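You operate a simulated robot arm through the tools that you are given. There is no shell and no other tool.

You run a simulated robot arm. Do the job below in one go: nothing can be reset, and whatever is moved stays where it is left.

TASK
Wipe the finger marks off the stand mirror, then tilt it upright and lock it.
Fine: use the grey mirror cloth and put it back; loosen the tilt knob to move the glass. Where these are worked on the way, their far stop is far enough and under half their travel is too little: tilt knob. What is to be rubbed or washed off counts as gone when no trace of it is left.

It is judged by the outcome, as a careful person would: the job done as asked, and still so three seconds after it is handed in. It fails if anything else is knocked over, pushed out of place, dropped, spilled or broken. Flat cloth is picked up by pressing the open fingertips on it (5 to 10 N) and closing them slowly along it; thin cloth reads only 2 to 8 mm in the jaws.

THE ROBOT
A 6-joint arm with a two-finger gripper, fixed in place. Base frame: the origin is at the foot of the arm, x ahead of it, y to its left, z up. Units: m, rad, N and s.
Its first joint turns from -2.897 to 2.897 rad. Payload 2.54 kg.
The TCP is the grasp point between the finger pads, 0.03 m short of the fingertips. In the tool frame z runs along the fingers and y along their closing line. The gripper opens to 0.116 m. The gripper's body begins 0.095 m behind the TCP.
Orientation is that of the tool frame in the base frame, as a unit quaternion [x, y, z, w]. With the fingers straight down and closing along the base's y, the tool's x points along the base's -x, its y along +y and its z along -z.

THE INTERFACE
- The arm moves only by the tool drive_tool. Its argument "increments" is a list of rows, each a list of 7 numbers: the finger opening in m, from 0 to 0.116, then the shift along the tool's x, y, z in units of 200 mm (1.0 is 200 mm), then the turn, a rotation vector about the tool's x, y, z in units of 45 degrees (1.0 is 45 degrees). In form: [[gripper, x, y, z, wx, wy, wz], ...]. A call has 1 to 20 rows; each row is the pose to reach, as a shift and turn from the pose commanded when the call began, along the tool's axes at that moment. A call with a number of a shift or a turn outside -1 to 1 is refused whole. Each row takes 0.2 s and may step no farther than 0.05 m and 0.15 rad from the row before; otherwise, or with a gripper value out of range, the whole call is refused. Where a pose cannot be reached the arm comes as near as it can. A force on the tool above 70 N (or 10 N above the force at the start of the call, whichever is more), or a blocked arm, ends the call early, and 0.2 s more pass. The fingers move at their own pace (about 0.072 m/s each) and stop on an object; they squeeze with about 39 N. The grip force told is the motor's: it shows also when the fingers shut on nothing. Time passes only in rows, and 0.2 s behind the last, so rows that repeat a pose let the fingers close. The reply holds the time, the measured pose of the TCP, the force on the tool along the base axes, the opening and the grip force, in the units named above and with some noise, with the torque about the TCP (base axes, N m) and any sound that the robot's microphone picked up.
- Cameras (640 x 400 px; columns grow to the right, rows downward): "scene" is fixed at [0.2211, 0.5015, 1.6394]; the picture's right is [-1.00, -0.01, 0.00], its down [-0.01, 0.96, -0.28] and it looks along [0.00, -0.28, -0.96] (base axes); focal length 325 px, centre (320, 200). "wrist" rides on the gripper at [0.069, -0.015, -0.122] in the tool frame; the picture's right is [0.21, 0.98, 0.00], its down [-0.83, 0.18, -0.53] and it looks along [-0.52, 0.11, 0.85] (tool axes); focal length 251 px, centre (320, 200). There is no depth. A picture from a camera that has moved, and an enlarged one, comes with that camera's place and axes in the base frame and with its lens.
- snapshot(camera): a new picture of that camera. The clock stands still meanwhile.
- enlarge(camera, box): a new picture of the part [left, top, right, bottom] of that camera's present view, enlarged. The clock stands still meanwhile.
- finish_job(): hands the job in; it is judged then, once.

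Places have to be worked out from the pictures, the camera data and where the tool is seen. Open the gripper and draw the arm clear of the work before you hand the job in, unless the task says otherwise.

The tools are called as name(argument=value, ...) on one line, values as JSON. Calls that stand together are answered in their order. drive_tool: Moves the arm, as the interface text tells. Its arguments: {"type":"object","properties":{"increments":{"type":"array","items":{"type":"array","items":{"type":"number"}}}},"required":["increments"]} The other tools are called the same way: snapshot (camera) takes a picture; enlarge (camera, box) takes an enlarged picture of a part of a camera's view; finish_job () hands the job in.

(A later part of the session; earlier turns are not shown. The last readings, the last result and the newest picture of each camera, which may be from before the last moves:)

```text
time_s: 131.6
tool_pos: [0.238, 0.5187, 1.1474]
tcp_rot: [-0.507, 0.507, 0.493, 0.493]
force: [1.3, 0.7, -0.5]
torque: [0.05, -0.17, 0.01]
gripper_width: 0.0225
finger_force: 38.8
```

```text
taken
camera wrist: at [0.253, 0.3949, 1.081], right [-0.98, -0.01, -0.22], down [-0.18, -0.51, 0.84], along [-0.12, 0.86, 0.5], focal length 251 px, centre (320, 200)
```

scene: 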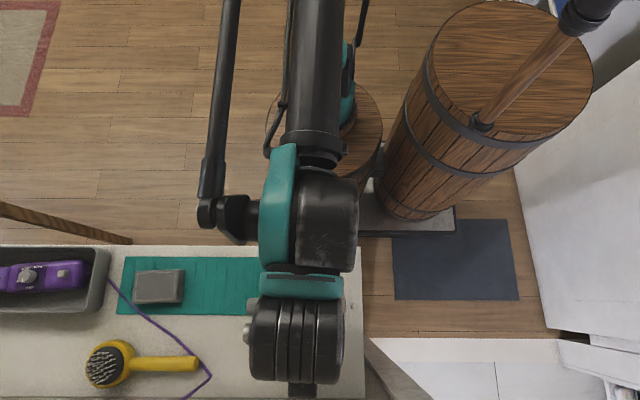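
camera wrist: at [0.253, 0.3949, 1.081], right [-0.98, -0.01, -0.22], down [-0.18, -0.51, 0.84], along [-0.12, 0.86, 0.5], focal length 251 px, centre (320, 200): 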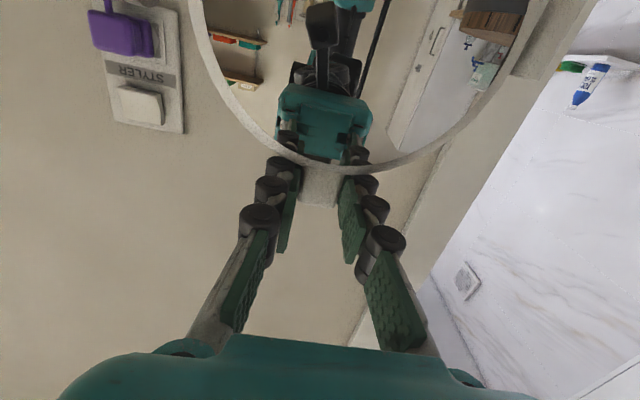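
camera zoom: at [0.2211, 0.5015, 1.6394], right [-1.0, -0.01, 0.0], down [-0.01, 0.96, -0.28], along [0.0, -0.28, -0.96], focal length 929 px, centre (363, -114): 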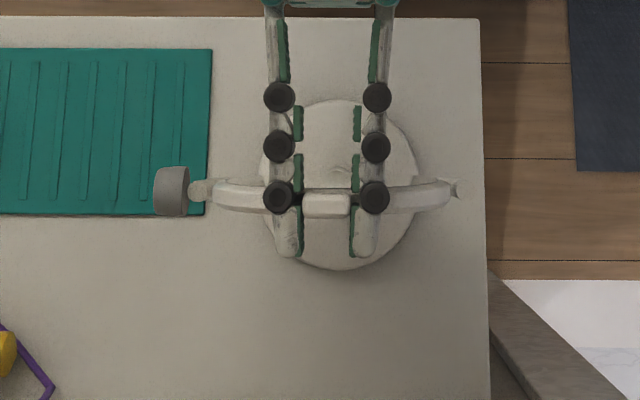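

The mirror now stands essentially upright; the tool reads 88.4°. I'll let it settle and add a small final rotation.

drive_tool(increments=[[0.015, 0, 0, 0, 0, 0, 0], [0.015, 0, 0, 0, 0, 0, 0]])

enlarge(camera="scene", box=[270, 280, 350, 330])

```text
time_s: 132.2
tool_pos: [0.2379, 0.5182, 1.147]
tcp_rot: [0.507, -0.507, -0.493, -0.493]
force: [-0.1, 0.2, -0.6]
torque: [-0.01, 0.04, 0.02]
gripper_width: 0.0222
finger_force: 38.4
```

```text
8.00 times, centred on (310, 305) of scene
camera zoom: at [0.2211, 0.5015, 1.6394], right [-1.0, -0.01, 0.0], down [-0.01, 0.96, -0.28], along [0.0, -0.28, -0.96], focal length 2601 px, centre (400, -640)
```

zoom: 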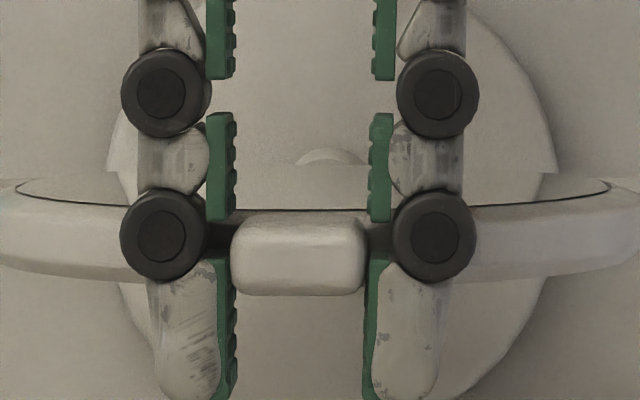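

From the thin ellipse of the glass edge in this top view, the glass still leans back about 2.5–3°. I'll add 3° more along the arc.

drive_tool(increments=[[0.015, 0.001, 0, -0.0105, 0, -0.0333, 0], [0.015, 0.0021, 0, -0.0209, 0, -0.0667, 0], [0.015, 0.0021, 0, -0.0209, 0, -0.0667, 0]])

enlarge(camera="scene", box=[270, 280, 350, 330])

```text
time_s: 133.0
tool_pos: [0.2392, 0.5129, 1.1486]
tcp_rot: [-0.487, 0.487, 0.513, 0.513]
force: [-0.4, -0.4, 0.3]
torque: [-1.04, 0.3, 0.0]
gripper_width: 0.0229
finger_force: 38.6
out of reach, approached as far as the arm can: row 1, 2
```

```text
8.00 times, centred on (310, 305) of scene
camera zoom: at [0.2211, 0.5015, 1.6394], right [-1.0, -0.01, 0.0], down [-0.01, 0.96, -0.28], along [0.0, -0.28, -0.96], focal length 2601 px, centre (400, -640)
```

zoom: 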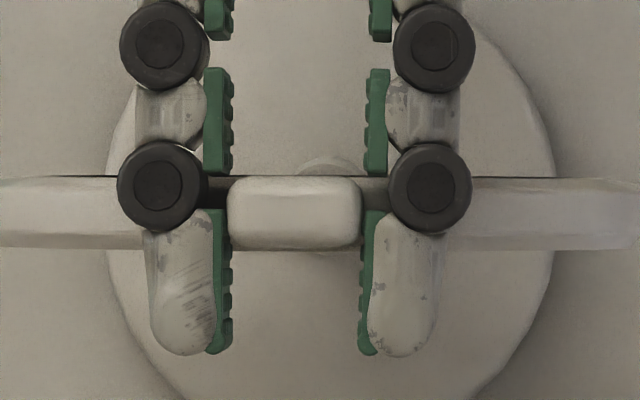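

The wrist passed through a singular spot and the mirror went slightly past vertical, by about 2° forward. I'll release now, check how it sits, and retreat carefully without dragging the stand.

drive_tool(increments=[[0.03, 0, 0, 0, 0, 0, 0], [0.045, 0, 0, 0, 0, 0, 0], [0.06, 0, 0, 0, 0, 0, 0], [0.06, 0, 0, 0, 0, 0, 0]])

enlarge(camera="scene", box=[250, 270, 370, 345])

snapshot(camera="wrist")

```text
time_s: 134.0
tool_pos: [0.2378, 0.5119, 1.1474]
tcp_rot: [-0.485, 0.488, 0.511, 0.515]
force: [-0.1, 0.4, 0.4]
torque: [0.03, 0.04, -0.03]
gripper_width: 0.0601
finger_force: 0.2
```

```text
5.33 times, centred on (310, 308) of scene
camera zoom: at [0.2211, 0.5015, 1.6394], right [-1.0, -0.01, 0.0], down [-0.01, 0.96, -0.28], along [0.0, -0.28, -0.96], focal length 1734 px, centre (373, -373)
```

zoom: 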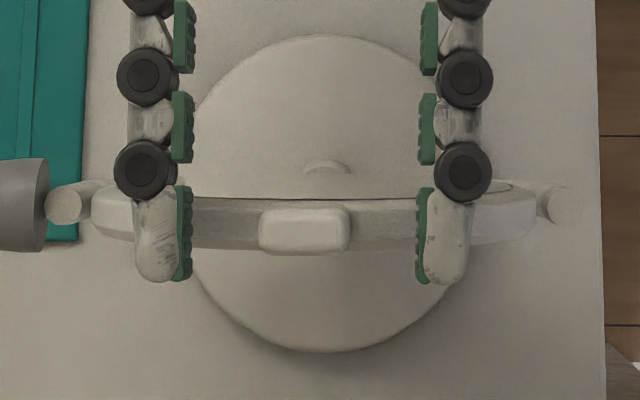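

```text
taken
camera wrist: at [0.2532, 0.3934, 1.0721], right [-0.98, 0.01, -0.21], down [-0.18, -0.58, 0.8], along [-0.11, 0.82, 0.56], focal length 251 px, centre (320, 200)
```

wrist: 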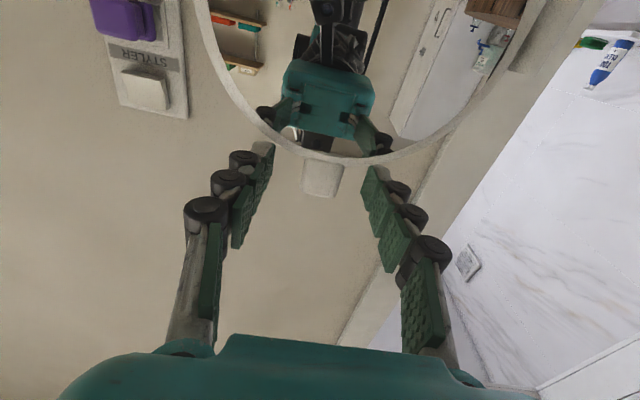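

enlarge(camera="scene", box=[264, 290, 354, 330])

```text
7.11 times, centred on (309, 310) of scene
camera zoom: at [0.2211, 0.5015, 1.6394], right [-1.0, -0.01, 0.0], down [-0.01, 0.96, -0.28], along [0.0, -0.28, -0.96], focal length 2312 px, centre (398, -582)
```

zoom: 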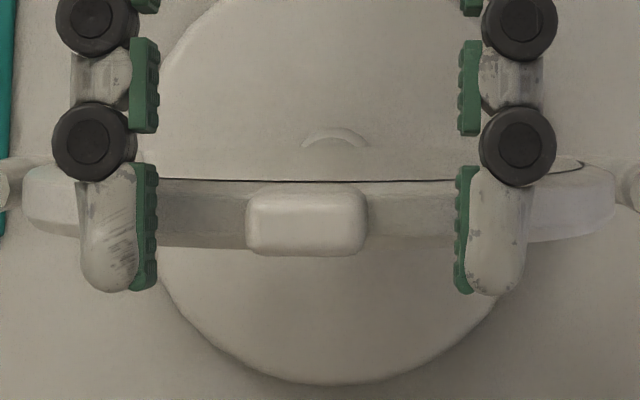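

After release the glass sits about 1° from vertical by this measure: upright. Now a careful straight retreat.

drive_tool(increments=[[0.06, 0, 0, -0.04, 0, 0, 0], [0.06, 0, 0, -0.12, 0, 0, 0], [0.06, 0, 0, -0.25, 0, 0, 0], [0.06, 0, 0, -0.4, 0, 0, 0], [0.06, 0, 0, -0.55, 0, 0, 0], [0.06, 0, 0, -0.55, 0, 0, 0]])

enlarge(camera="scene", box=[230, 260, 390, 360])

snapshot(camera="wrist")

```text
time_s: 135.4
tool_pos: [0.2365, 0.4044, 1.1417]
tcp_rot: [-0.486, 0.486, 0.513, 0.514]
force: [-0.2, 0.4, 0.3]
torque: [0.04, 0.04, 0.04]
gripper_width: 0.06
finger_force: 0.0
```

```text
4.00 times, centred on (310, 310) of scene
camera zoom: at [0.2211, 0.5015, 1.6394], right [-1.0, -0.01, 0.0], down [-0.01, 0.96, -0.28], along [0.0, -0.28, -0.96], focal length 1301 px, centre (360, -240)
```

zoom: 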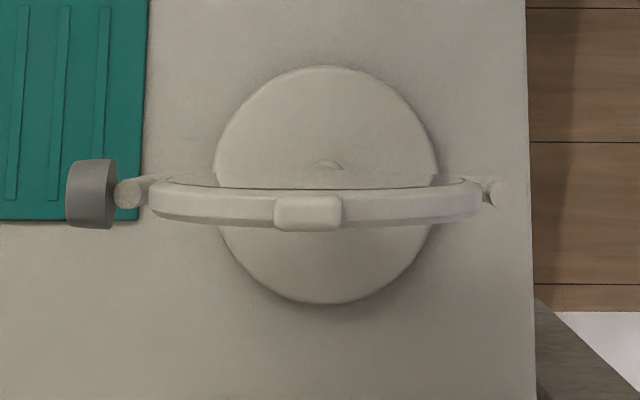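

```text
taken
camera wrist: at [0.2521, 0.2849, 1.0659], right [-0.98, 0.01, -0.21], down [-0.18, -0.58, 0.8], along [-0.11, 0.82, 0.56], focal length 251 px, centre (320, 200)
```

wrist: 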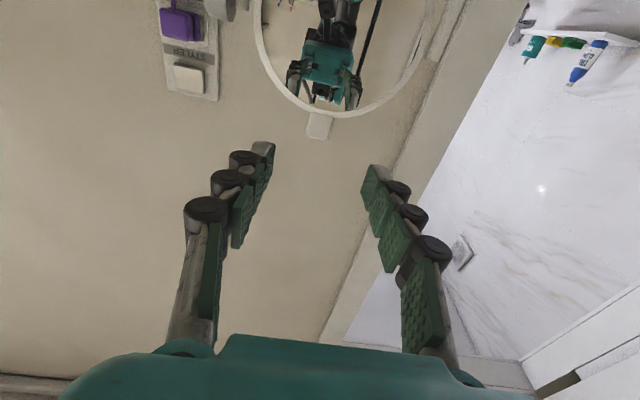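

The mirror stands upright and nothing moved during the retreat. Next: lock the knob by turning it +x. I'll rise, return to vertical, and yaw back so the camera faces the knob from +x.

drive_tool(increments=[[0.06, -0.15, 0, -0.02, 0, 0.05, 0], [0.06, -0.3, 0, -0.02, 0, 0.2, 0], [0.06, -0.45, 0, -0.02, 0, 0.35, 0], [0.06, -0.5, 0, -0.02, 0, 0.52, 0], [0.06, -0.5, 0, -0.02, 0, 0.69, 0], [0.06, -0.5, 0, -0.02, 0, 0.86, 0], [0.06, -0.5, 0, -0.02, 0, 1.0, 0]])

drive_tool(increments=[[0.06, 0, 0, 0, 0, 0.17, 0], [0.06, 0, 0, 0, 0, 0.34, 0], [0.06, 0, 0, 0, 0, 0.51, 0], [0.06, 0, 0, 0, 0, 0.68, 0], [0.06, 0, 0, 0, 0, 0.85, 0], [0.06, 0, 0, 0, 0, 1.0, 0], [0.06, 0, 0, 0, 0, 1.0, 0]])

```text
time_s: 137.0
tool_pos: [0.2383, 0.3929, 1.2414]
tcp_rot: [-0.645, 0.647, 0.287, 0.287]
force: [0.1, 0.1, -0.2]
torque: [0.04, 0.0, 0.02]
gripper_width: 0.0602
finger_force: 0.0
```

```text
time_s: 138.6
tool_pos: [0.2384, 0.3931, 1.241]
tcp_rot: [-0.705, 0.709, 0.018, 0.018]
force: [1.2, -0.1, 0.5]
torque: [-0.03, 0.0, -0.02]
gripper_width: 0.0602
finger_force: 0.1
```

Nearly vertical. Now yaw -90° to put the camera on the +x side again.

drive_tool(increments=[[0.06, 0, 0, 0, 0, 0.065, 0], [0.06, 0, 0, 0, 0, 0.065, 0]])

drive_tool(increments=[[0.06, 0, 0, 0, 0, 0, -0.17], [0.06, 0, 0, 0, 0, 0, -0.34], [0.06, 0, 0, 0, 0, 0, -0.51], [0.06, 0, 0, 0, 0, 0, -0.68], [0.06, 0, 0, 0, 0, 0, -0.85], [0.06, 0, 0, 0, 0, 0, -1.0]])

drive_tool(increments=[[0.06, 0, 0, 0, 0, 0, -0.17], [0.06, 0, 0, 0, 0, 0, -0.34], [0.06, 0, 0, 0, 0, 0, -0.51], [0.06, 0, 0, 0, 0, 0, -0.68], [0.06, 0, 0, 0, 0, 0, -0.85], [0.06, 0, 0, 0, 0, 0, -1.0]])

```text
time_s: 139.2
tool_pos: [0.2389, 0.3929, 1.2409]
tcp_rot: [-0.706, 0.708, 0.0, 0.0]
force: [0.2, 0.2, 0.0]
torque: [0.0, 0.01, -0.02]
gripper_width: 0.0602
finger_force: 0.1
```

```text
time_s: 140.6
tool_pos: [0.2386, 0.3929, 1.2404]
tcp_rot: [0.924, -0.383, 0.0, -0.001]
force: [0.7, -0.1, 0.2]
torque: [-0.02, 0.0, -0.03]
gripper_width: 0.0602
finger_force: 0.0
```

```text
time_s: 142.0
tool_pos: [0.2385, 0.3941, 1.2418]
tcp_rot: [1.0, 0.0, 0.0, -0.001]
force: [0.6, -0.1, 0.2]
torque: [-0.02, -0.03, 0.05]
gripper_width: 0.0602
finger_force: 0.1
```

Squared up. I'll move clear of the mirror in x first, then over the knob at (0.336, 0.523).

drive_tool(increments=[[0.06, 0.2, 0, 0.02, 0, 0, 0], [0.06, 0.4, 0, 0.04, 0, 0, 0], [0.06, 0.4875, -0.12, 0.06, 0, 0, 0], [0.06, 0.4875, -0.3, 0.08, 0, 0, 0], [0.06, 0.4875, -0.48, 0.1, 0, 0, 0], [0.06, 0.4875, -0.645, 0.12, 0, 0, 0], [0.06, 0.4875, -0.645, 0.12, 0, 0, 0]])

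snapshot(camera="wrist")

enlarge(camera="wrist", box=[250, 60, 390, 200])

```text
time_s: 143.6
tool_pos: [0.3351, 0.5217, 1.2176]
tcp_rot: [1.0, -0.002, 0.0, -0.001]
force: [0.2, -1.0, -0.7]
torque: [-0.01, 0.0, -0.02]
gripper_width: 0.0601
finger_force: 0.1
```

```text
taken
camera wrist: at [0.4036, 0.5364, 1.3387], right [0.21, -0.98, 0.0], down [-0.83, -0.18, 0.53], along [-0.52, -0.11, -0.85], focal length 251 px, centre (320, 200)
```

wrist: 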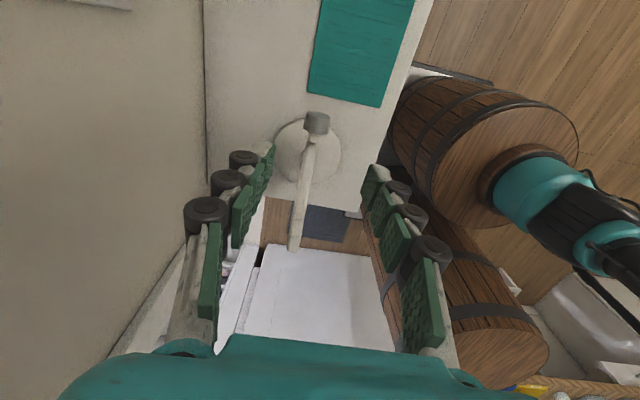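

```text
2.86 times, centred on (320, 130) of wrist
camera zoom: at [0.4036, 0.5364, 1.3387], right [0.21, -0.98, 0.0], down [-0.83, -0.18, 0.53], along [-0.52, -0.11, -0.85], focal length 718 px, centre (320, 400)
```

zoom: 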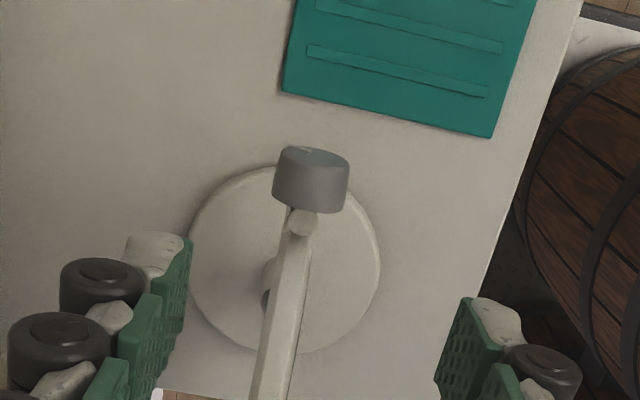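

The pointer is on the far side (~120°), as left. Knob axis y≈0.5228. I'll descend around it, this time with the knob 9 mm nearer the fingertips so the grip doesn't pull it in.

drive_tool(increments=[[0.06, 0, -0.001, 0.15, 0, 0, 0], [0.06, 0, -0.002, 0.3, 0, 0, 0], [0.055, 0, -0.002, 0.45, 0, 0, 0], [0.055, 0, -0.002, 0.5, 0, 0, 0], [0.055, 0, -0.002, 0.5, 0, 0, 0]])

enlarge(camera="wrist", box=[240, 80, 400, 240])

```text
time_s: 144.8
tool_pos: [0.3354, 0.5238, 1.1159]
tcp_rot: [1.0, -0.002, 0.0, -0.001]
force: [-0.2, -0.3, 0.0]
torque: [-0.01, 0.01, -0.04]
gripper_width: 0.0553
finger_force: 0.0
```

```text
2.50 times, centred on (320, 160) of wrist
camera zoom: at [0.4049, 0.5373, 1.2382], right [0.21, -0.98, 0.0], down [-0.83, -0.18, 0.53], along [-0.52, -0.11, -0.85], focal length 629 px, centre (320, 300)
```

zoom: 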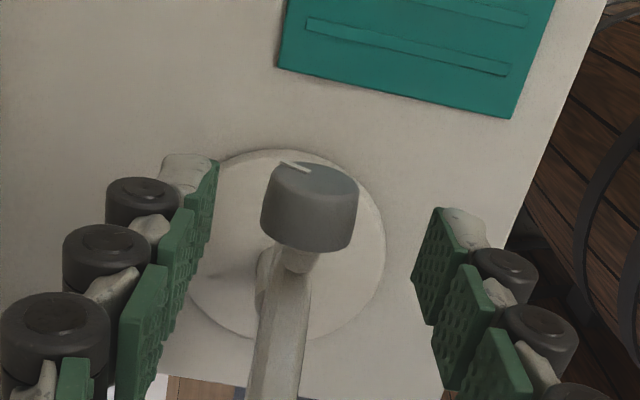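

Aligned. Lowering the last 4 cm.

drive_tool(increments=[[0.05, 0, 0, 0.07, 0, 0, 0], [0.05, 0, 0, 0.14, 0, 0, 0], [0.05, 0, 0, 0.2, 0, 0, 0], [0.05, 0, 0, 0.2, 0, 0, 0]])

enlarge(camera="wrist", box=[240, 110, 400, 270])

```text
time_s: 145.8
tool_pos: [0.3368, 0.5229, 1.0763]
tcp_rot: [1.0, -0.001, 0.0, -0.001]
force: [0.2, 0.8, 0.7]
torque: [-0.01, -0.01, 0.0]
gripper_width: 0.0501
finger_force: 0.1
```

```text
2.50 times, centred on (320, 190) of wrist
camera zoom: at [0.4052, 0.5368, 1.198], right [0.21, -0.98, 0.0], down [-0.83, -0.18, 0.53], along [-0.52, -0.11, -0.85], focal length 629 px, centre (320, 225)
```

zoom: 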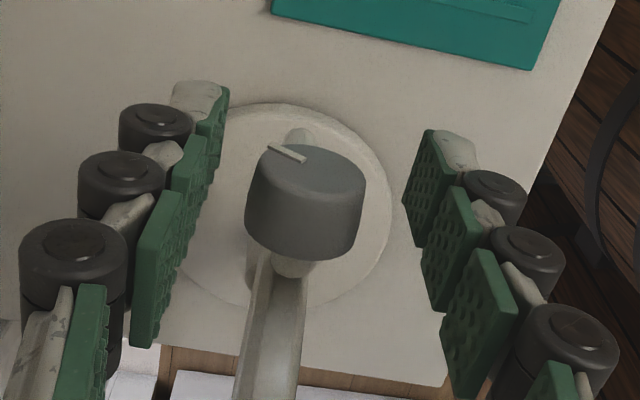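

Centred. Closing slowly.

drive_tool(increments=[[0.042, 0, 0, 0, 0, 0, 0], [0.036, 0, 0, 0, 0, 0, 0], [0.032, 0, 0, 0, 0, 0, 0], [0.029, 0, 0, 0, 0, 0, 0], [0.026, 0, 0, 0, 0, 0, 0], [0.023, 0, 0, 0, 0, 0, 0], [0.02, 0, 0, 0, 0, 0, 0], [0.02, 0, 0, 0, 0, 0, 0]])

enlarge(camera="wrist", box=[240, 110, 400, 270])

```text
time_s: 147.6
tool_pos: [0.3367, 0.5223, 1.0775]
tcp_rot: [1.0, -0.002, 0.0, 0.0]
force: [0.5, 2.9, 3.9]
torque: [0.06, 0.01, -0.03]
gripper_width: 0.0252
finger_force: 39.0
```

```text
2.50 times, centred on (320, 190) of wrist
camera zoom: at [0.4052, 0.5369, 1.1982], right [0.21, -0.98, 0.0], down [-0.83, -0.18, 0.53], along [-0.52, -0.11, -0.85], focal length 629 px, centre (320, 225)
```

zoom: 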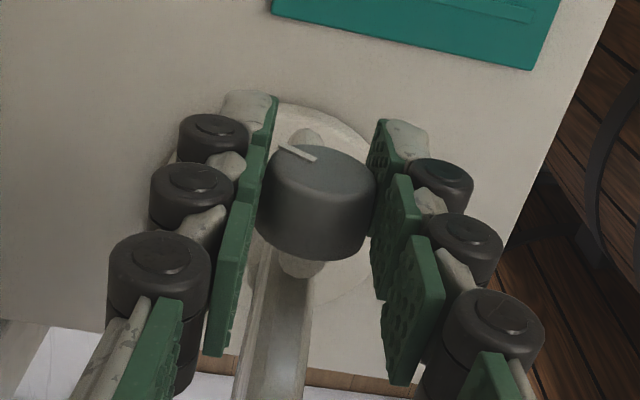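

Gripped with small forces. Turning +x (tightening) by 22.5° along an arc about the knob axis, then checking.

drive_tool(increments=[[0.02, 0, 0.0059, 0.0004, 0.1667, 0, 0], [0.02, 0, 0.0117, 0.0015, 0.3333, 0, 0], [0.02, 0, 0.0172, 0.0034, 0.5, 0, 0], [0.02, 0, 0.0172, 0.0034, 0.5, 0, 0]])

enlarge(camera="wrist", box=[240, 110, 400, 270])

```text
time_s: 148.6
tool_pos: [0.3353, 0.5206, 1.0772]
tcp_rot: [0.981, -0.002, 0.0, -0.196]
force: [-0.6, -1.9, -0.7]
torque: [-0.01, -0.08, 0.24]
gripper_width: 0.0254
finger_force: 38.8
```

```text
2.50 times, centred on (320, 190) of wrist
camera zoom: at [0.4041, 0.4858, 1.1945], right [0.21, -0.9, -0.38], down [-0.83, -0.37, 0.42], along [-0.52, 0.22, -0.82], focal length 629 px, centre (320, 225)
```

zoom: 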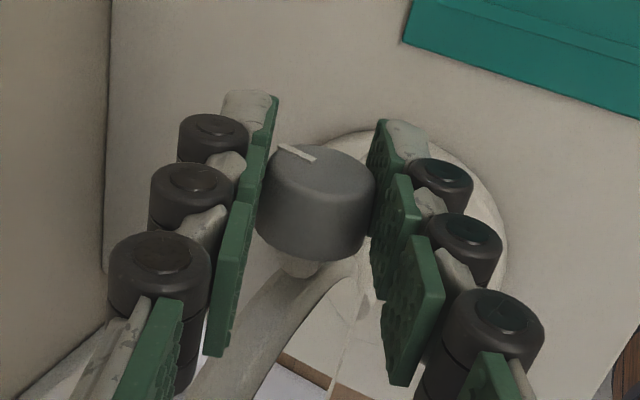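

The knob follows with negligible torque. Another 45°.

drive_tool(increments=[[0.02, 0, 0.0059, 0.0004, 0.1667, 0, 0], [0.02, 0, 0.0117, 0.0015, 0.3333, 0, 0], [0.02, 0, 0.0172, 0.0034, 0.5, 0, 0], [0.02, 0, 0.0225, 0.006, 0.6667, 0, 0], [0.02, 0, 0.0274, 0.0093, 0.8333, 0, 0], [0.02, 0, 0.0318, 0.0132, 1.0, 0, 0], [0.02, 0, 0.0318, 0.0132, 1.0, 0, 0]])

enlarge(camera="wrist", box=[240, 110, 400, 270])

```text
time_s: 150.2
tool_pos: [0.3356, 0.5151, 1.0723]
tcp_rot: [0.831, -0.002, 0.001, -0.557]
force: [-1.2, 1.1, -0.8]
torque: [-0.06, -0.15, -0.13]
gripper_width: 0.0253
finger_force: 38.9
```

```text
2.50 times, centred on (320, 190) of wrist
camera zoom: at [0.4045, 0.4064, 1.1317], right [0.21, -0.37, -0.9], down [-0.83, -0.56, 0.04], along [-0.52, 0.74, -0.43], focal length 629 px, centre (320, 225)
```

zoom: 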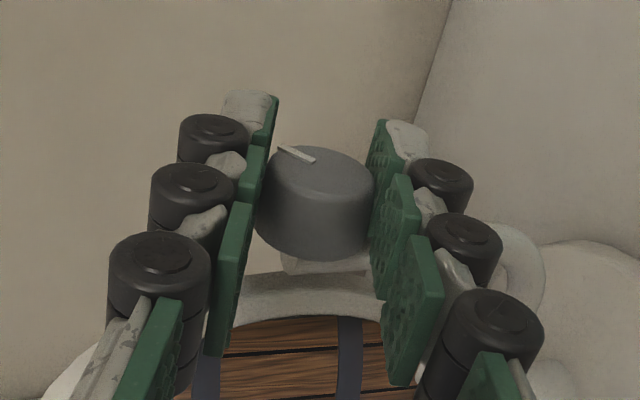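

Now ~68° turned. A further 18° on this stroke.

drive_tool(increments=[[0.02, 0, 0.0059, 0.0004, 0.1667, 0, 0], [0.02, 0, 0.0117, 0.0015, 0.3333, 0, 0], [0.02, 0, 0.0139, 0.0022, 0.4, 0, 0], [0.02, 0, 0.0139, 0.0022, 0.4, 0, 0]])

enlarge(camera="wrist", box=[240, 110, 400, 270])

snapshot(camera="scene")

```text
time_s: 151.2
tool_pos: [0.3359, 0.5134, 1.0698]
tcp_rot: [0.734, -0.001, 0.001, -0.68]
force: [-1.6, 1.4, -0.6]
torque: [-0.08, -0.29, -0.11]
gripper_width: 0.0253
finger_force: 39.1
```

```text
2.50 times, centred on (320, 190) of wrist
camera zoom: at [0.4045, 0.3919, 1.0935], right [0.22, -0.08, -0.97], down [-0.83, -0.54, -0.14], along [-0.52, 0.84, -0.18], focal length 629 px, centre (320, 225)
```

zoom: 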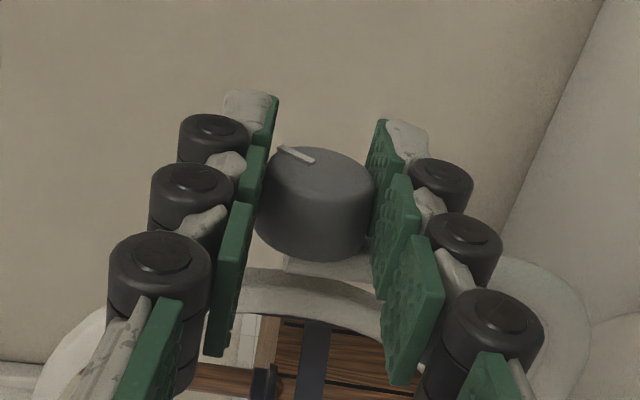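

```text
taken
```

scene: 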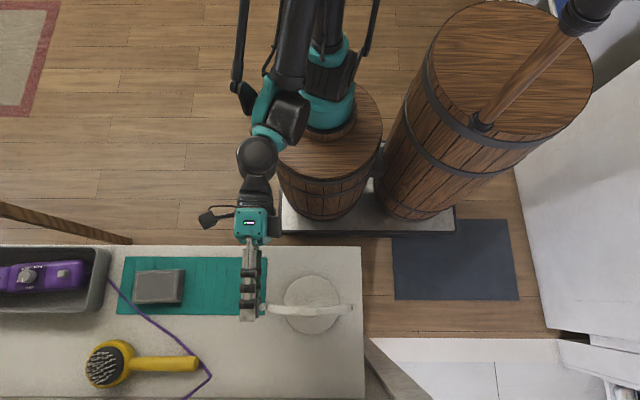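

About 86° turned back; ~34° remain. I'll release, verify nothing shifts, roll back 45° around the knob, and regrip.

drive_tool(increments=[[0.03, 0, 0, 0, 0, 0, 0], [0.042, 0, 0, 0, 0, 0, 0], [0.055, 0, 0, 0, 0, 0, 0], [0.055, 0, 0, 0, 0, 0, 0], [0.055, 0, -0.0059, 0.0004, -0.1667, 0, 0], [0.055, 0, -0.0117, 0.0015, -0.3333, 0, 0], [0.055, 0, -0.0172, 0.0034, -0.5, 0, 0], [0.055, 0, -0.0225, 0.006, -0.6667, 0, 0], [0.055, 0, -0.0274, 0.0093, -0.8333, 0, 0], [0.055, 0, -0.0318, 0.0132, -1.0, 0, 0], [0.055, 0, -0.0318, 0.0132, -1.0, 0, 0]])

enlarge(camera="wrist", box=[240, 110, 400, 270])

enlarge(camera="scene", box=[230, 260, 390, 360])

```text
time_s: 153.6
tool_pos: [0.3348, 0.5166, 1.0752]
tcp_rot: [0.938, -0.002, 0.002, -0.346]
force: [-0.2, -0.3, 1.1]
torque: [-0.01, -0.02, 0.03]
gripper_width: 0.0551
finger_force: 0.1
```

```text
2.50 times, centred on (320, 190) of wrist
camera zoom: at [0.4043, 0.4482, 1.1775], right [0.21, -0.74, -0.63], down [-0.83, -0.48, 0.29], along [-0.52, 0.46, -0.72], focal length 629 px, centre (320, 225)
```

zoom: 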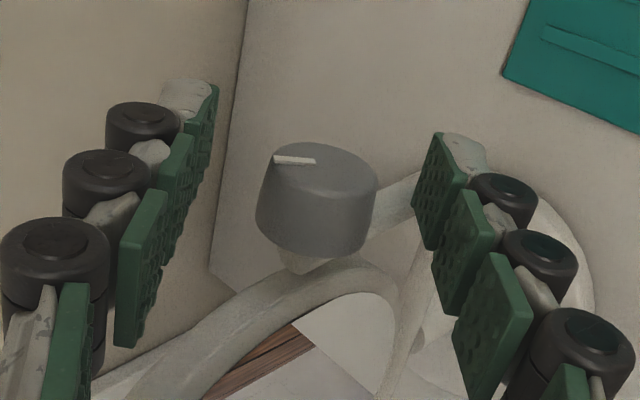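

```text
4.00 times, centred on (310, 310) of scene
camera zoom: at [0.2211, 0.5015, 1.6394], right [-1.0, -0.01, 0.0], down [-0.01, 0.96, -0.28], along [0.0, -0.28, -0.96], focal length 1301 px, centre (360, -240)
```

zoom: 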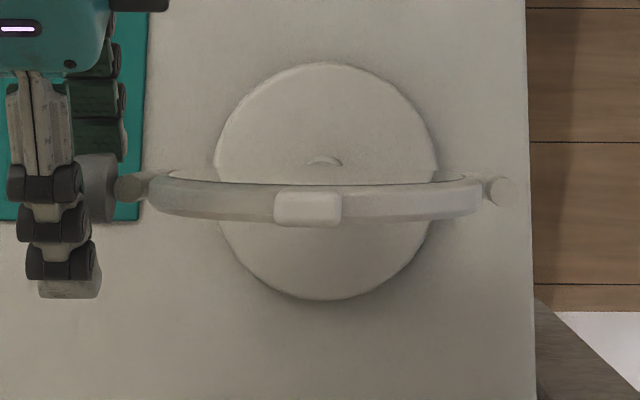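

The stand only moved ~1.5 mm. The knob sits ~2 mm toward the right finger, so I'll shift the hand 2 mm that way before closing.

drive_tool(increments=[[0.05, 0, 0.01, 0, 0, 0, 0], [0.042, 0, 0.01, 0, 0, 0, 0], [0.036, 0, 0.01, 0, 0, 0, 0], [0.032, 0, 0.01, 0, 0, 0, 0], [0.029, 0, 0.01, 0, 0, 0, 0], [0.026, 0, 0.01, 0, 0, 0, 0], [0.023, 0, 0.01, 0, 0, 0, 0], [0.02, 0, 0.01, 0, 0, 0, 0], [0.02, 0, 0.01, 0, 0, 0, 0]])

enlarge(camera="wrist", box=[240, 110, 400, 270])

```text
time_s: 155.6
tool_pos: [0.3356, 0.5161, 1.0745]
tcp_rot: [0.938, -0.001, 0.001, -0.347]
force: [1.5, 5.7, 7.6]
torque: [0.09, -0.05, -0.24]
gripper_width: 0.0255
finger_force: 38.7
```

```text
2.50 times, centred on (320, 190) of wrist
camera zoom: at [0.4044, 0.4467, 1.1764], right [0.21, -0.74, -0.64], down [-0.83, -0.48, 0.29], along [-0.52, 0.46, -0.72], focal length 629 px, centre (320, 225)
```

zoom: 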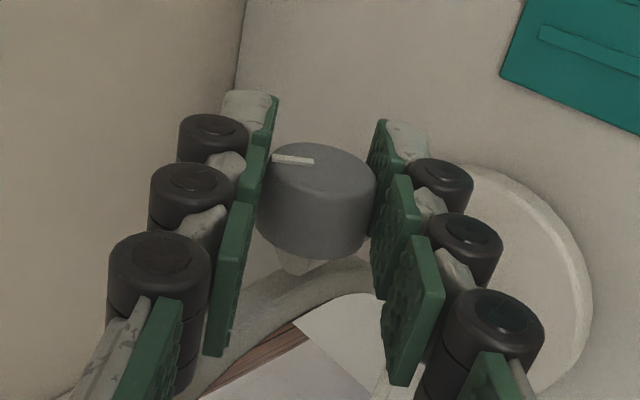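

Gripped. Turning +x 22.5° and checking the torque and pointer.

drive_tool(increments=[[0.02, 0, 0.004, 0.0004, 0.1667, 0, 0], [0.02, 0, 0.0097, 0.0015, 0.3333, 0, 0], [0.02, 0, 0.0152, 0.0034, 0.5, 0, 0], [0.02, 0, 0.0152, 0.0034, 0.5, 0, 0]])

enlarge(camera="wrist", box=[240, 110, 400, 270])

```text
time_s: 156.6
tool_pos: [0.3366, 0.5128, 1.0717]
tcp_rot: [0.852, -0.001, 0.001, -0.524]
force: [-2.4, 5.0, 5.7]
torque: [0.1, 0.05, -0.24]
gripper_width: 0.0253
finger_force: 39.6
```

```text
2.50 times, centred on (320, 190) of wrist
camera zoom: at [0.4046, 0.4101, 1.1399], right [0.21, -0.44, -0.87], down [-0.83, -0.56, 0.08], along [-0.52, 0.7, -0.48], focal length 629 px, centre (320, 225)
```

zoom: 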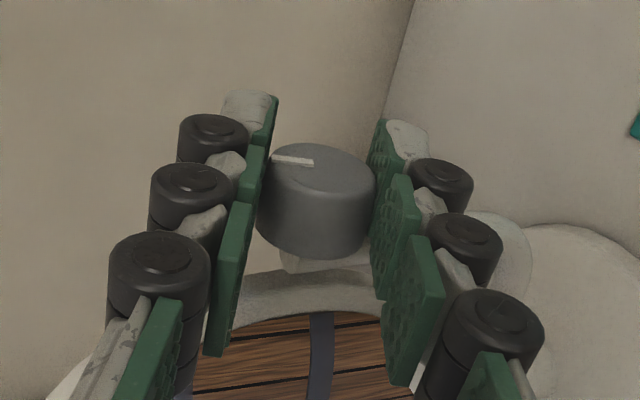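

Still following freely (~108° of ~120°). Continue 11° more and check for the stop.

drive_tool(increments=[[0.02, 0, 0.004, 0.0003, 0.1222, 0, 0], [0.02, 0, 0.008, 0.0009, 0.2444, 0, 0], [0.02, 0, 0.008, 0.0009, 0.2444, 0, 0]])

enlarge(camera="wrist", box=[240, 110, 400, 270])

```text
time_s: 157.4
tool_pos: [0.3367, 0.5112, 1.0707]
tcp_rot: [0.798, -0.001, 0.002, -0.602]
force: [-3.8, 1.1, -0.3]
torque: [-0.02, -0.21, -0.09]
gripper_width: 0.0255
finger_force: 39.1
```

```text
2.50 times, centred on (320, 190) of wrist
camera zoom: at [0.4048, 0.3981, 1.1179], right [0.21, -0.27, -0.94], down [-0.83, -0.56, -0.03], along [-0.52, 0.78, -0.34], focal length 629 px, centre (320, 225)
```

zoom: 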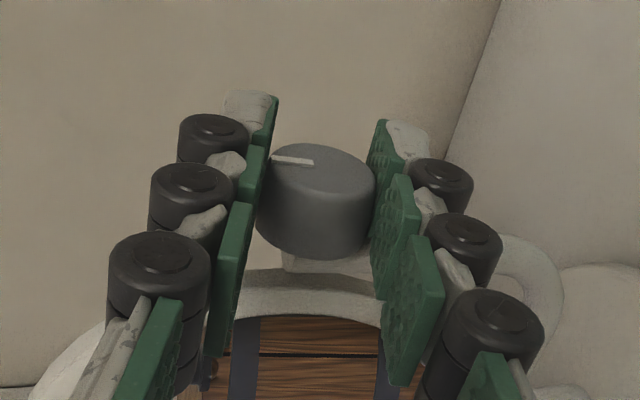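

At ~119° with no resistance yet. Adding 8° more.

drive_tool(increments=[[0.02, 0, 0.003, 0.0002, 0.0889, 0, 0], [0.02, 0, 0.006, 0.0005, 0.1778, 0, 0], [0.02, 0, 0.006, 0.0005, 0.1778, 0, 0]])

enlarge(camera="wrist", box=[240, 110, 400, 270])

```text
time_s: 158.2
tool_pos: [0.3376, 0.5133, 1.0697]
tcp_rot: [0.754, -0.001, 0.001, -0.657]
force: [-3.6, -2.4, 0.3]
torque: [-0.39, 0.01, 0.17]
gripper_width: 0.0251
finger_force: 38.9
```

```text
2.50 times, centred on (320, 190) of wrist
camera zoom: at [0.4053, 0.393, 1.1004], right [0.22, -0.14, -0.97], down [-0.83, -0.55, -0.11], along [-0.52, 0.82, -0.23], focal length 629 px, centre (320, 225)
```

zoom: 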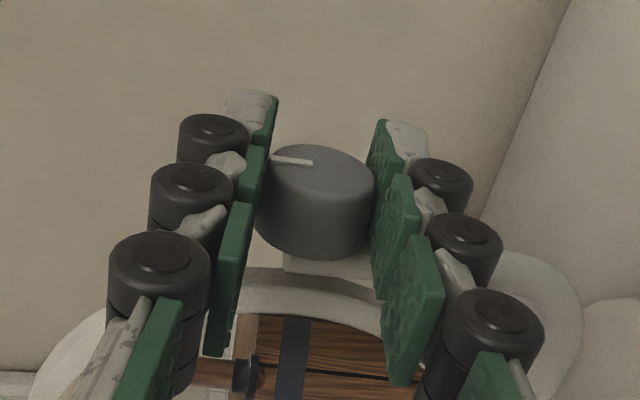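

Torque rose to 0.39 N·m: the knob is back at its locked stop, pointer up. I'll press 4° further just to confirm it is hard against the stop.

drive_tool(increments=[[0.02, 0, 0.0015, 0.0001, 0.0444, 0, 0], [0.02, 0, 0.003, 0.0002, 0.0889, 0, 0], [0.02, 0, 0.003, 0.0002, 0.0889, 0, 0]])

enlarge(camera="wrist", box=[270, 120, 370, 220])

enlarge(camera="scene", box=[230, 260, 390, 360])

```text
time_s: 159.0
tool_pos: [0.3367, 0.5123, 1.0681]
tcp_rot: [0.731, -0.001, 0.001, -0.682]
force: [4.7, 5.6, 7.2]
torque: [-0.25, 0.06, -0.39]
gripper_width: 0.0254
finger_force: 38.9
```

```text
4.00 times, centred on (320, 170) of wrist
camera zoom: at [0.4052, 0.3911, 1.0913], right [0.21, -0.07, -0.97], down [-0.83, -0.54, -0.14], along [-0.52, 0.84, -0.17], focal length 1006 px, centre (320, 320)
```

zoom: 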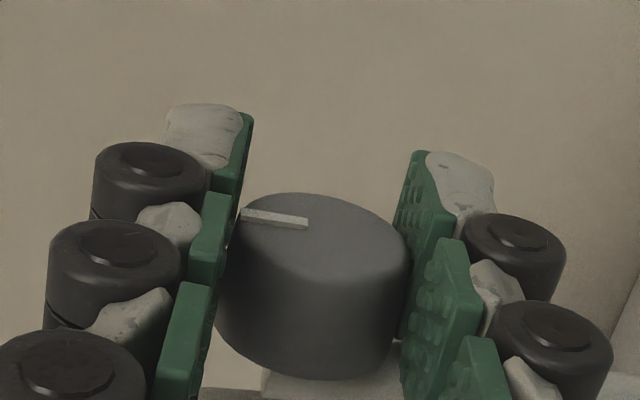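

```text
4.00 times, centred on (310, 310) of scene
camera zoom: at [0.2211, 0.5015, 1.6394], right [-1.0, -0.01, 0.0], down [-0.01, 0.96, -0.28], along [0.0, -0.28, -0.96], focal length 1301 px, centre (360, -240)
```

zoom: 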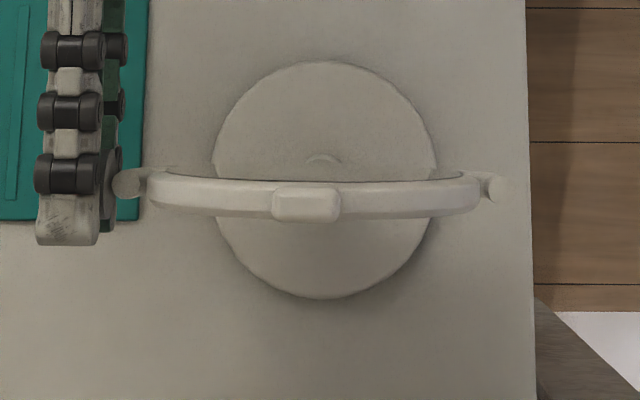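

The pointer now slips relative to the hand at the stop, so the knob is locked, and the glass stays upright. I'll open and back out slowly in small steps so the stand isn't dragged.

drive_tool(increments=[[0.03, 0, 0, 0, 0, 0, 0], [0.042, 0, 0, 0, 0, 0, 0], [0.056, 0, 0, 0, 0, 0, 0], [0.056, 0, 0, 0, 0, 0, 0], [0.056, 0, 0, -0.02, 0, 0, 0], [0.056, 0, 0, -0.05, 0, 0, 0], [0.056, 0, 0, -0.05, 0, 0, 0]])

enlarge(camera="wrist", box=[240, 110, 400, 270])

enlarge(camera="scene", box=[230, 260, 390, 360])

```text
time_s: 160.6
tool_pos: [0.3359, 0.5032, 1.0699]
tcp_rot: [0.731, 0.0, 0.002, -0.683]
force: [0.7, -0.1, 0.0]
torque: [-0.02, -0.01, 0.01]
gripper_width: 0.0559
finger_force: 0.1
```

```text
2.50 times, centred on (320, 190) of wrist
camera zoom: at [0.4043, 0.3813, 1.0923], right [0.21, -0.07, -0.97], down [-0.83, -0.54, -0.14], along [-0.52, 0.84, -0.17], focal length 629 px, centre (320, 225)
```

zoom: 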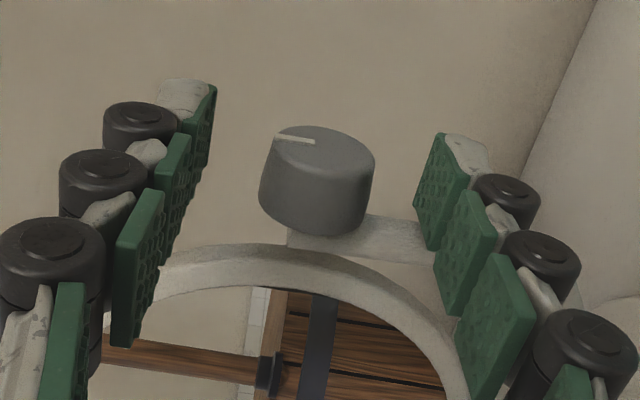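

```text
4.00 times, centred on (310, 310) of scene
camera zoom: at [0.2211, 0.5015, 1.6394], right [-1.0, -0.01, 0.0], down [-0.01, 0.96, -0.28], along [0.0, -0.28, -0.96], focal length 1301 px, centre (360, -240)
```

zoom: 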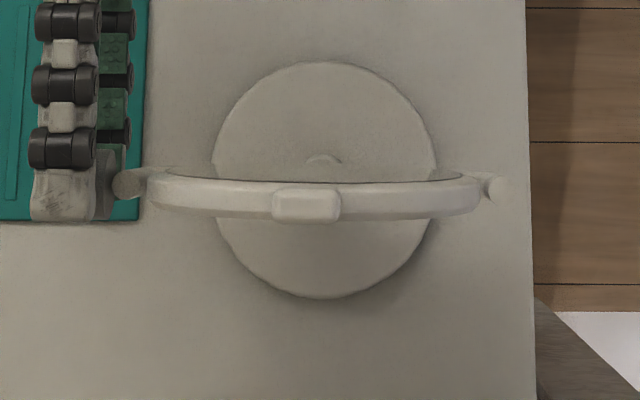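

Clean release, stand unmoved, pointer up. I'll retreat fully and check the mirror's verticality again.

drive_tool(increments=[[0.056, 0, 0, -0.1, 0, 0, 0], [0.056, 0, 0, -0.25, 0, 0, 0], [0.056, 0, 0, -0.42, 0, 0, 0], [0.056, 0, 0, -0.6, 0, 0, 0], [0.056, 0, 0, -0.6, 0, 0, 0]])

enlarge(camera="scene", box=[264, 285, 354, 335])

snapshot(camera="wrist")

```text
time_s: 161.8
tool_pos: [0.3316, 0.3868, 1.0764]
tcp_rot: [0.735, -0.005, 0.0, -0.678]
force: [0.5, 0.4, 0.5]
torque: [-0.01, 0.0, 0.01]
gripper_width: 0.0563
finger_force: 0.0
out of reach, approached as far as the arm can: row 4, 5
```

```text
7.11 times, centred on (309, 310) of scene
camera zoom: at [0.2211, 0.5015, 1.6394], right [-1.0, -0.01, 0.0], down [-0.01, 0.96, -0.28], along [0.0, -0.28, -0.96], focal length 2312 px, centre (398, -582)
```

zoom: 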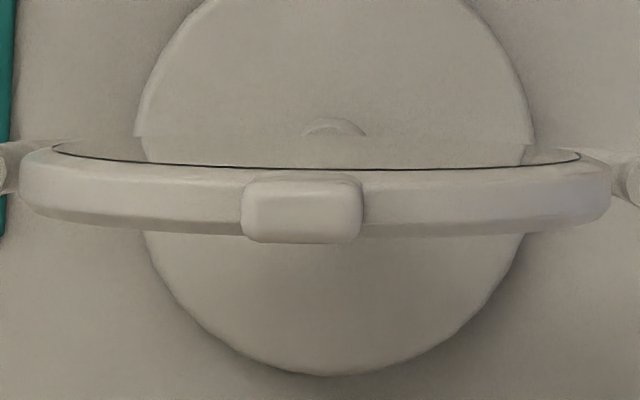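

```text
taken
camera wrist: at [0.3999, 0.2643, 1.1006], right [0.21, -0.08, -0.98], down [-0.83, -0.54, -0.13], along [-0.52, 0.84, -0.18], focal length 251 px, centre (320, 200)
```

wrist: 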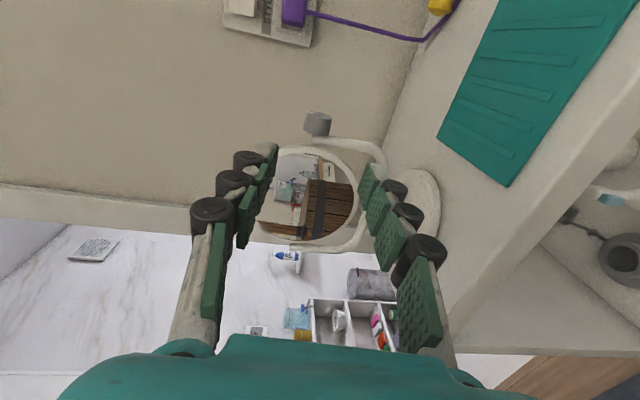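

The knob is locked and the glass is within about 2° of vertical. The stand sits ~12 mm nearer the robot than it started, so I'll nudge its base back gently. First I rise and bring the tool vertical.

drive_tool(increments=[[0.05, 0, -0.15, 0.02, -0.03, 0, 0], [0.03, 0, -0.32, 0.04, -0.1, 0, 0], [0.01, 0, -0.5, 0.06, -0.25, 0, 0], [0.0, 0, -0.6, 0.08, -0.42, 0, 0], [0.0, 0, -0.6, 0.08, -0.59, 0, 0], [0.0, 0, -0.6, 0.08, -0.76, 0, 0], [0.0, 0, -0.6, 0.08, -0.93, 0, 0], [0.0, 0, -0.6, 0.08, -1.0, 0, 0]])

drive_tool(increments=[[0.0, 0, 0, 0, -0.17, 0, 0], [0.0, 0, 0, 0, -0.34, 0, 0], [0.0, 0, 0, 0, -0.51, 0, 0], [0.0, 0, 0, 0, -0.68, 0, 0], [0.0, 0, 0, 0, -0.85, 0, 0], [0.0, 0, 0, 0, -0.9, 0, 0], [0.0, 0, 0, 0, -0.9, 0, 0]])

snapshot(camera="scene")

```text
time_s: 163.6
tool_pos: [0.3317, 0.4091, 1.1962]
tcp_rot: [0.937, -0.002, 0.001, -0.35]
force: [0.1, -0.5, -0.5]
torque: [-0.02, 0.02, -0.04]
gripper_width: 0.0
finger_force: 28.8
```

```text
time_s: 165.2
tool_pos: [0.3315, 0.4095, 1.1968]
tcp_rot: [1.0, -0.002, 0.0, -0.006]
force: [0.3, -0.8, 1.0]
torque: [-0.01, -0.02, 0.04]
gripper_width: 0.0
finger_force: 28.5
```

```text
taken
```

scene: 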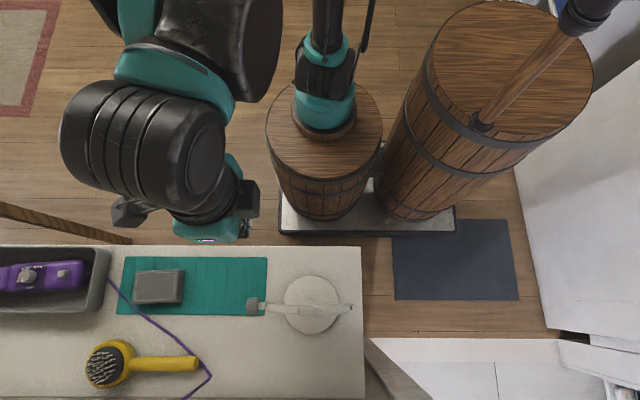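

The big wrist housing would come too close to the upright glass for a low push, and a ~1 cm shift of the stand being worked on isn't worth that risk, so I'll leave it. Instead I'll verify the knob pointer from the same viewpoint as at the start.

drive_tool(increments=[[0.0, 0.002, -0.15, 0, 0, 0, 0], [0.0, 0.002, -0.3, 0, 0, 0, 0], [0.0, 0.002, -0.45, 0.05, 0, 0, 0], [0.0, 0.002, -0.555, 0.15, 0, 0, 0], [0.0, 0.002, -0.555, 0.277, 0, 0, 0], [0.0, 0.002, -0.555, 0.277, 0, 0, 0]])

enlarge(camera="wrist", box=[260, 80, 380, 200])

snapshot(camera="wrist")

```text
time_s: 166.6
tool_pos: [0.3328, 0.5214, 1.1407]
tcp_rot: [1.0, -0.002, 0.0, -0.005]
force: [-0.2, 0.1, -1.3]
torque: [-0.03, 0.02, 0.0]
gripper_width: 0.0001
finger_force: 28.5
```

```text
3.33 times, centred on (320, 140) of wrist
camera zoom: at [0.4015, 0.5345, 1.2627], right [0.21, -0.98, -0.01], down [-0.83, -0.18, 0.53], along [-0.52, -0.1, -0.85], focal length 838 px, centre (320, 400)
```

zoom: 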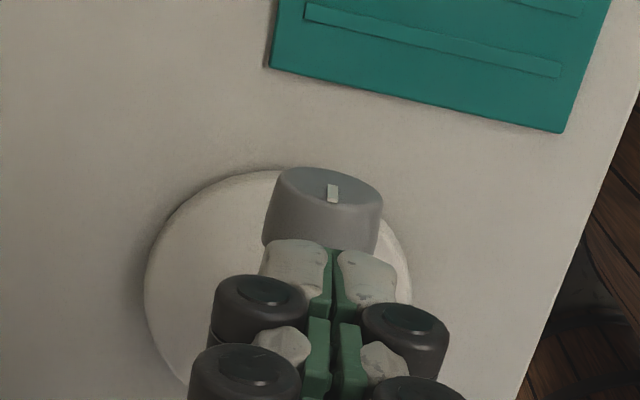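

```text
taken
camera wrist: at [0.4015, 0.5345, 1.2627], right [0.21, -0.98, -0.01], down [-0.83, -0.18, 0.53], along [-0.52, -0.1, -0.85], focal length 251 px, centre (320, 200)
```

wrist: 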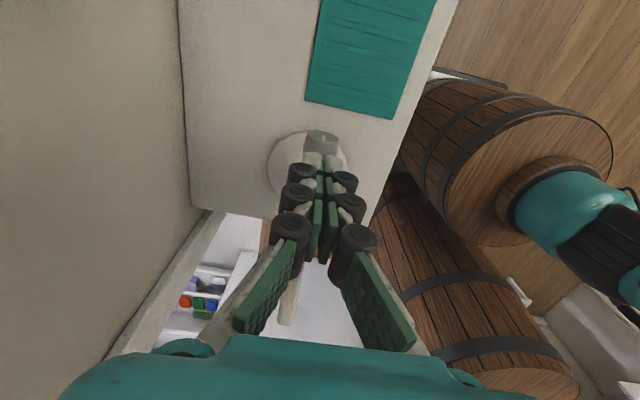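

The pointer is vertical exactly as in its original locked state. Since each knob grip was clean when held near the fingertips, I'll use the same grip to slide the stand gently back to its original spot: open, shift to x=0.336, and lower around the knob.

drive_tool(increments=[[0.03, 0.01, 0.005, -0.02, 0, 0, 0], [0.055, 0.02, 0.01, -0.02, 0, 0, 0], [0.055, 0.02, 0.01, -0.02, 0, 0, 0], [0.055, 0.02, 0.01, 0.08, 0, 0, 0], [0.055, 0.02, 0.01, 0.18, 0, 0, 0], [0.055, 0.02, 0.01, 0.26, 0, 0, 0], [0.055, 0.02, 0.01, 0.3175, 0, 0, 0], [0.055, 0.02, 0.01, 0.3175, 0, 0, 0]])

enlarge(camera="wrist", box=[240, 110, 400, 270])

enlarge(camera="scene", box=[230, 260, 390, 360])

```text
time_s: 168.4
tool_pos: [0.3371, 0.5196, 1.0782]
tcp_rot: [1.0, -0.002, 0.0, -0.005]
force: [-0.5, -0.9, 0.4]
torque: [0.0, -0.01, -0.05]
gripper_width: 0.0549
finger_force: 0.1
```

```text
2.50 times, centred on (320, 190) of wrist
camera zoom: at [0.4056, 0.5331, 1.1994], right [0.21, -0.98, -0.01], down [-0.83, -0.18, 0.53], along [-0.52, -0.1, -0.85], focal length 629 px, centre (320, 225)
```

zoom: 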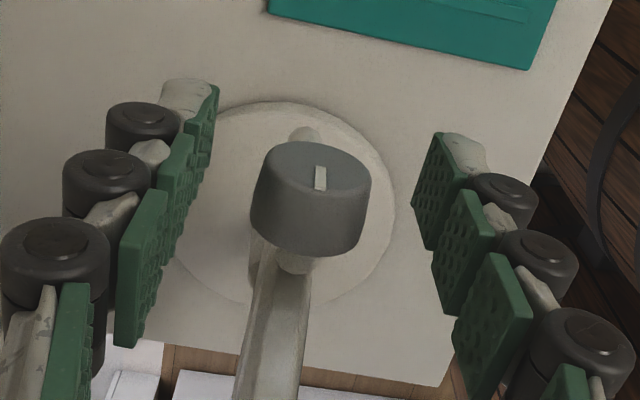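

```text
4.00 times, centred on (310, 310) of scene
camera zoom: at [0.2211, 0.5015, 1.6394], right [-1.0, -0.01, 0.0], down [-0.01, 0.96, -0.28], along [0.0, -0.28, -0.96], focal length 1301 px, centre (360, -240)
```

zoom: 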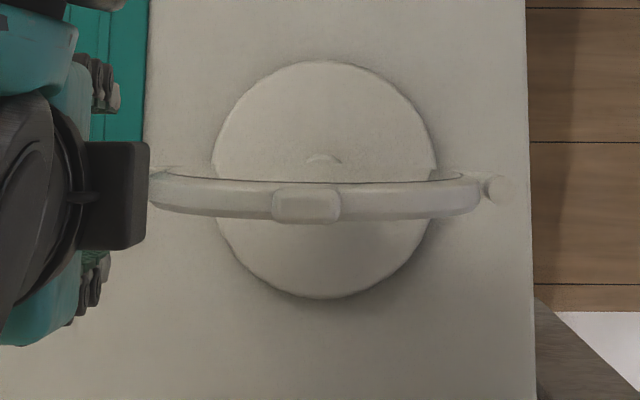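

Centred. Closing gently on the knob again.

drive_tool(increments=[[0.042, 0, 0, 0, 0, 0, 0], [0.036, 0, 0, 0, 0, 0, 0], [0.032, 0, 0, 0, 0, 0, 0], [0.029, 0, 0, 0, 0, 0, 0], [0.026, 0, 0, 0, 0, 0, 0], [0.023, 0, 0, 0, 0, 0, 0], [0.02, 0, 0, 0, 0, 0, 0], [0.02, 0, 0, 0, 0, 0, 0]])

enlarge(camera="wrist", box=[240, 110, 400, 270])

```text
time_s: 170.2
tool_pos: [0.336, 0.5199, 1.0785]
tcp_rot: [1.0, -0.002, 0.0, -0.005]
force: [0.4, 1.6, -0.2]
torque: [0.04, -0.03, -0.1]
gripper_width: 0.0257
finger_force: 39.8
```

```text
2.50 times, centred on (320, 190) of wrist
camera zoom: at [0.4056, 0.5331, 1.1995], right [0.21, -0.98, -0.01], down [-0.83, -0.18, 0.53], along [-0.52, -0.1, -0.85], focal length 629 px, centre (320, 225)
```

zoom: 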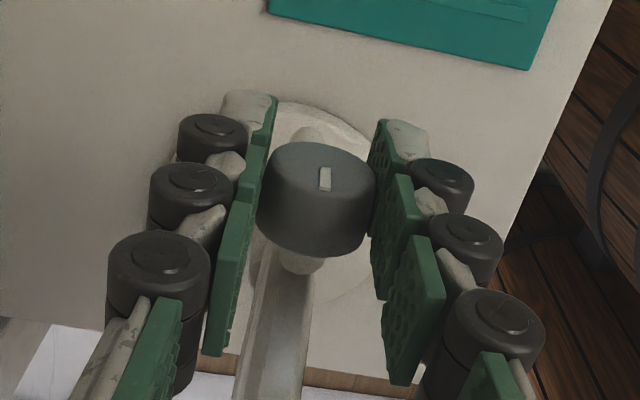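

Held gently (1.6 N side force). Sliding +y by 5 mm first and reading the forces.

drive_tool(increments=[[0.02, 0, -0.006, 0, 0, 0, 0], [0.02, 0, -0.0125, 0, 0, 0, 0], [0.02, 0, -0.019, 0, 0, 0, 0], [0.02, 0, -0.025, 0, 0, 0, 0], [0.02, 0, -0.025, 0, 0, 0, 0]])

enlarge(camera="scene", box=[230, 260, 390, 360])

```text
time_s: 171.4
tool_pos: [0.3347, 0.5241, 1.0773]
tcp_rot: [1.0, -0.002, 0.0, -0.005]
force: [2.1, -4.7, 5.1]
torque: [-0.08, 0.15, 0.21]
gripper_width: 0.0255
finger_force: 39.0
```

```text
4.00 times, centred on (310, 310) of scene
camera zoom: at [0.2211, 0.5015, 1.6394], right [-1.0, -0.01, 0.0], down [-0.01, 0.96, -0.28], along [0.0, -0.28, -0.96], focal length 1301 px, centre (360, -240)
```

zoom: 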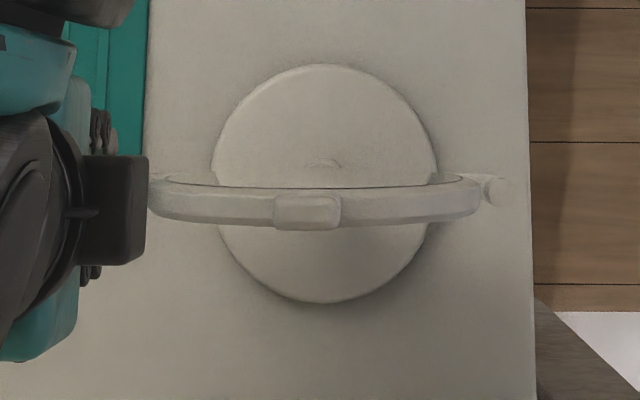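

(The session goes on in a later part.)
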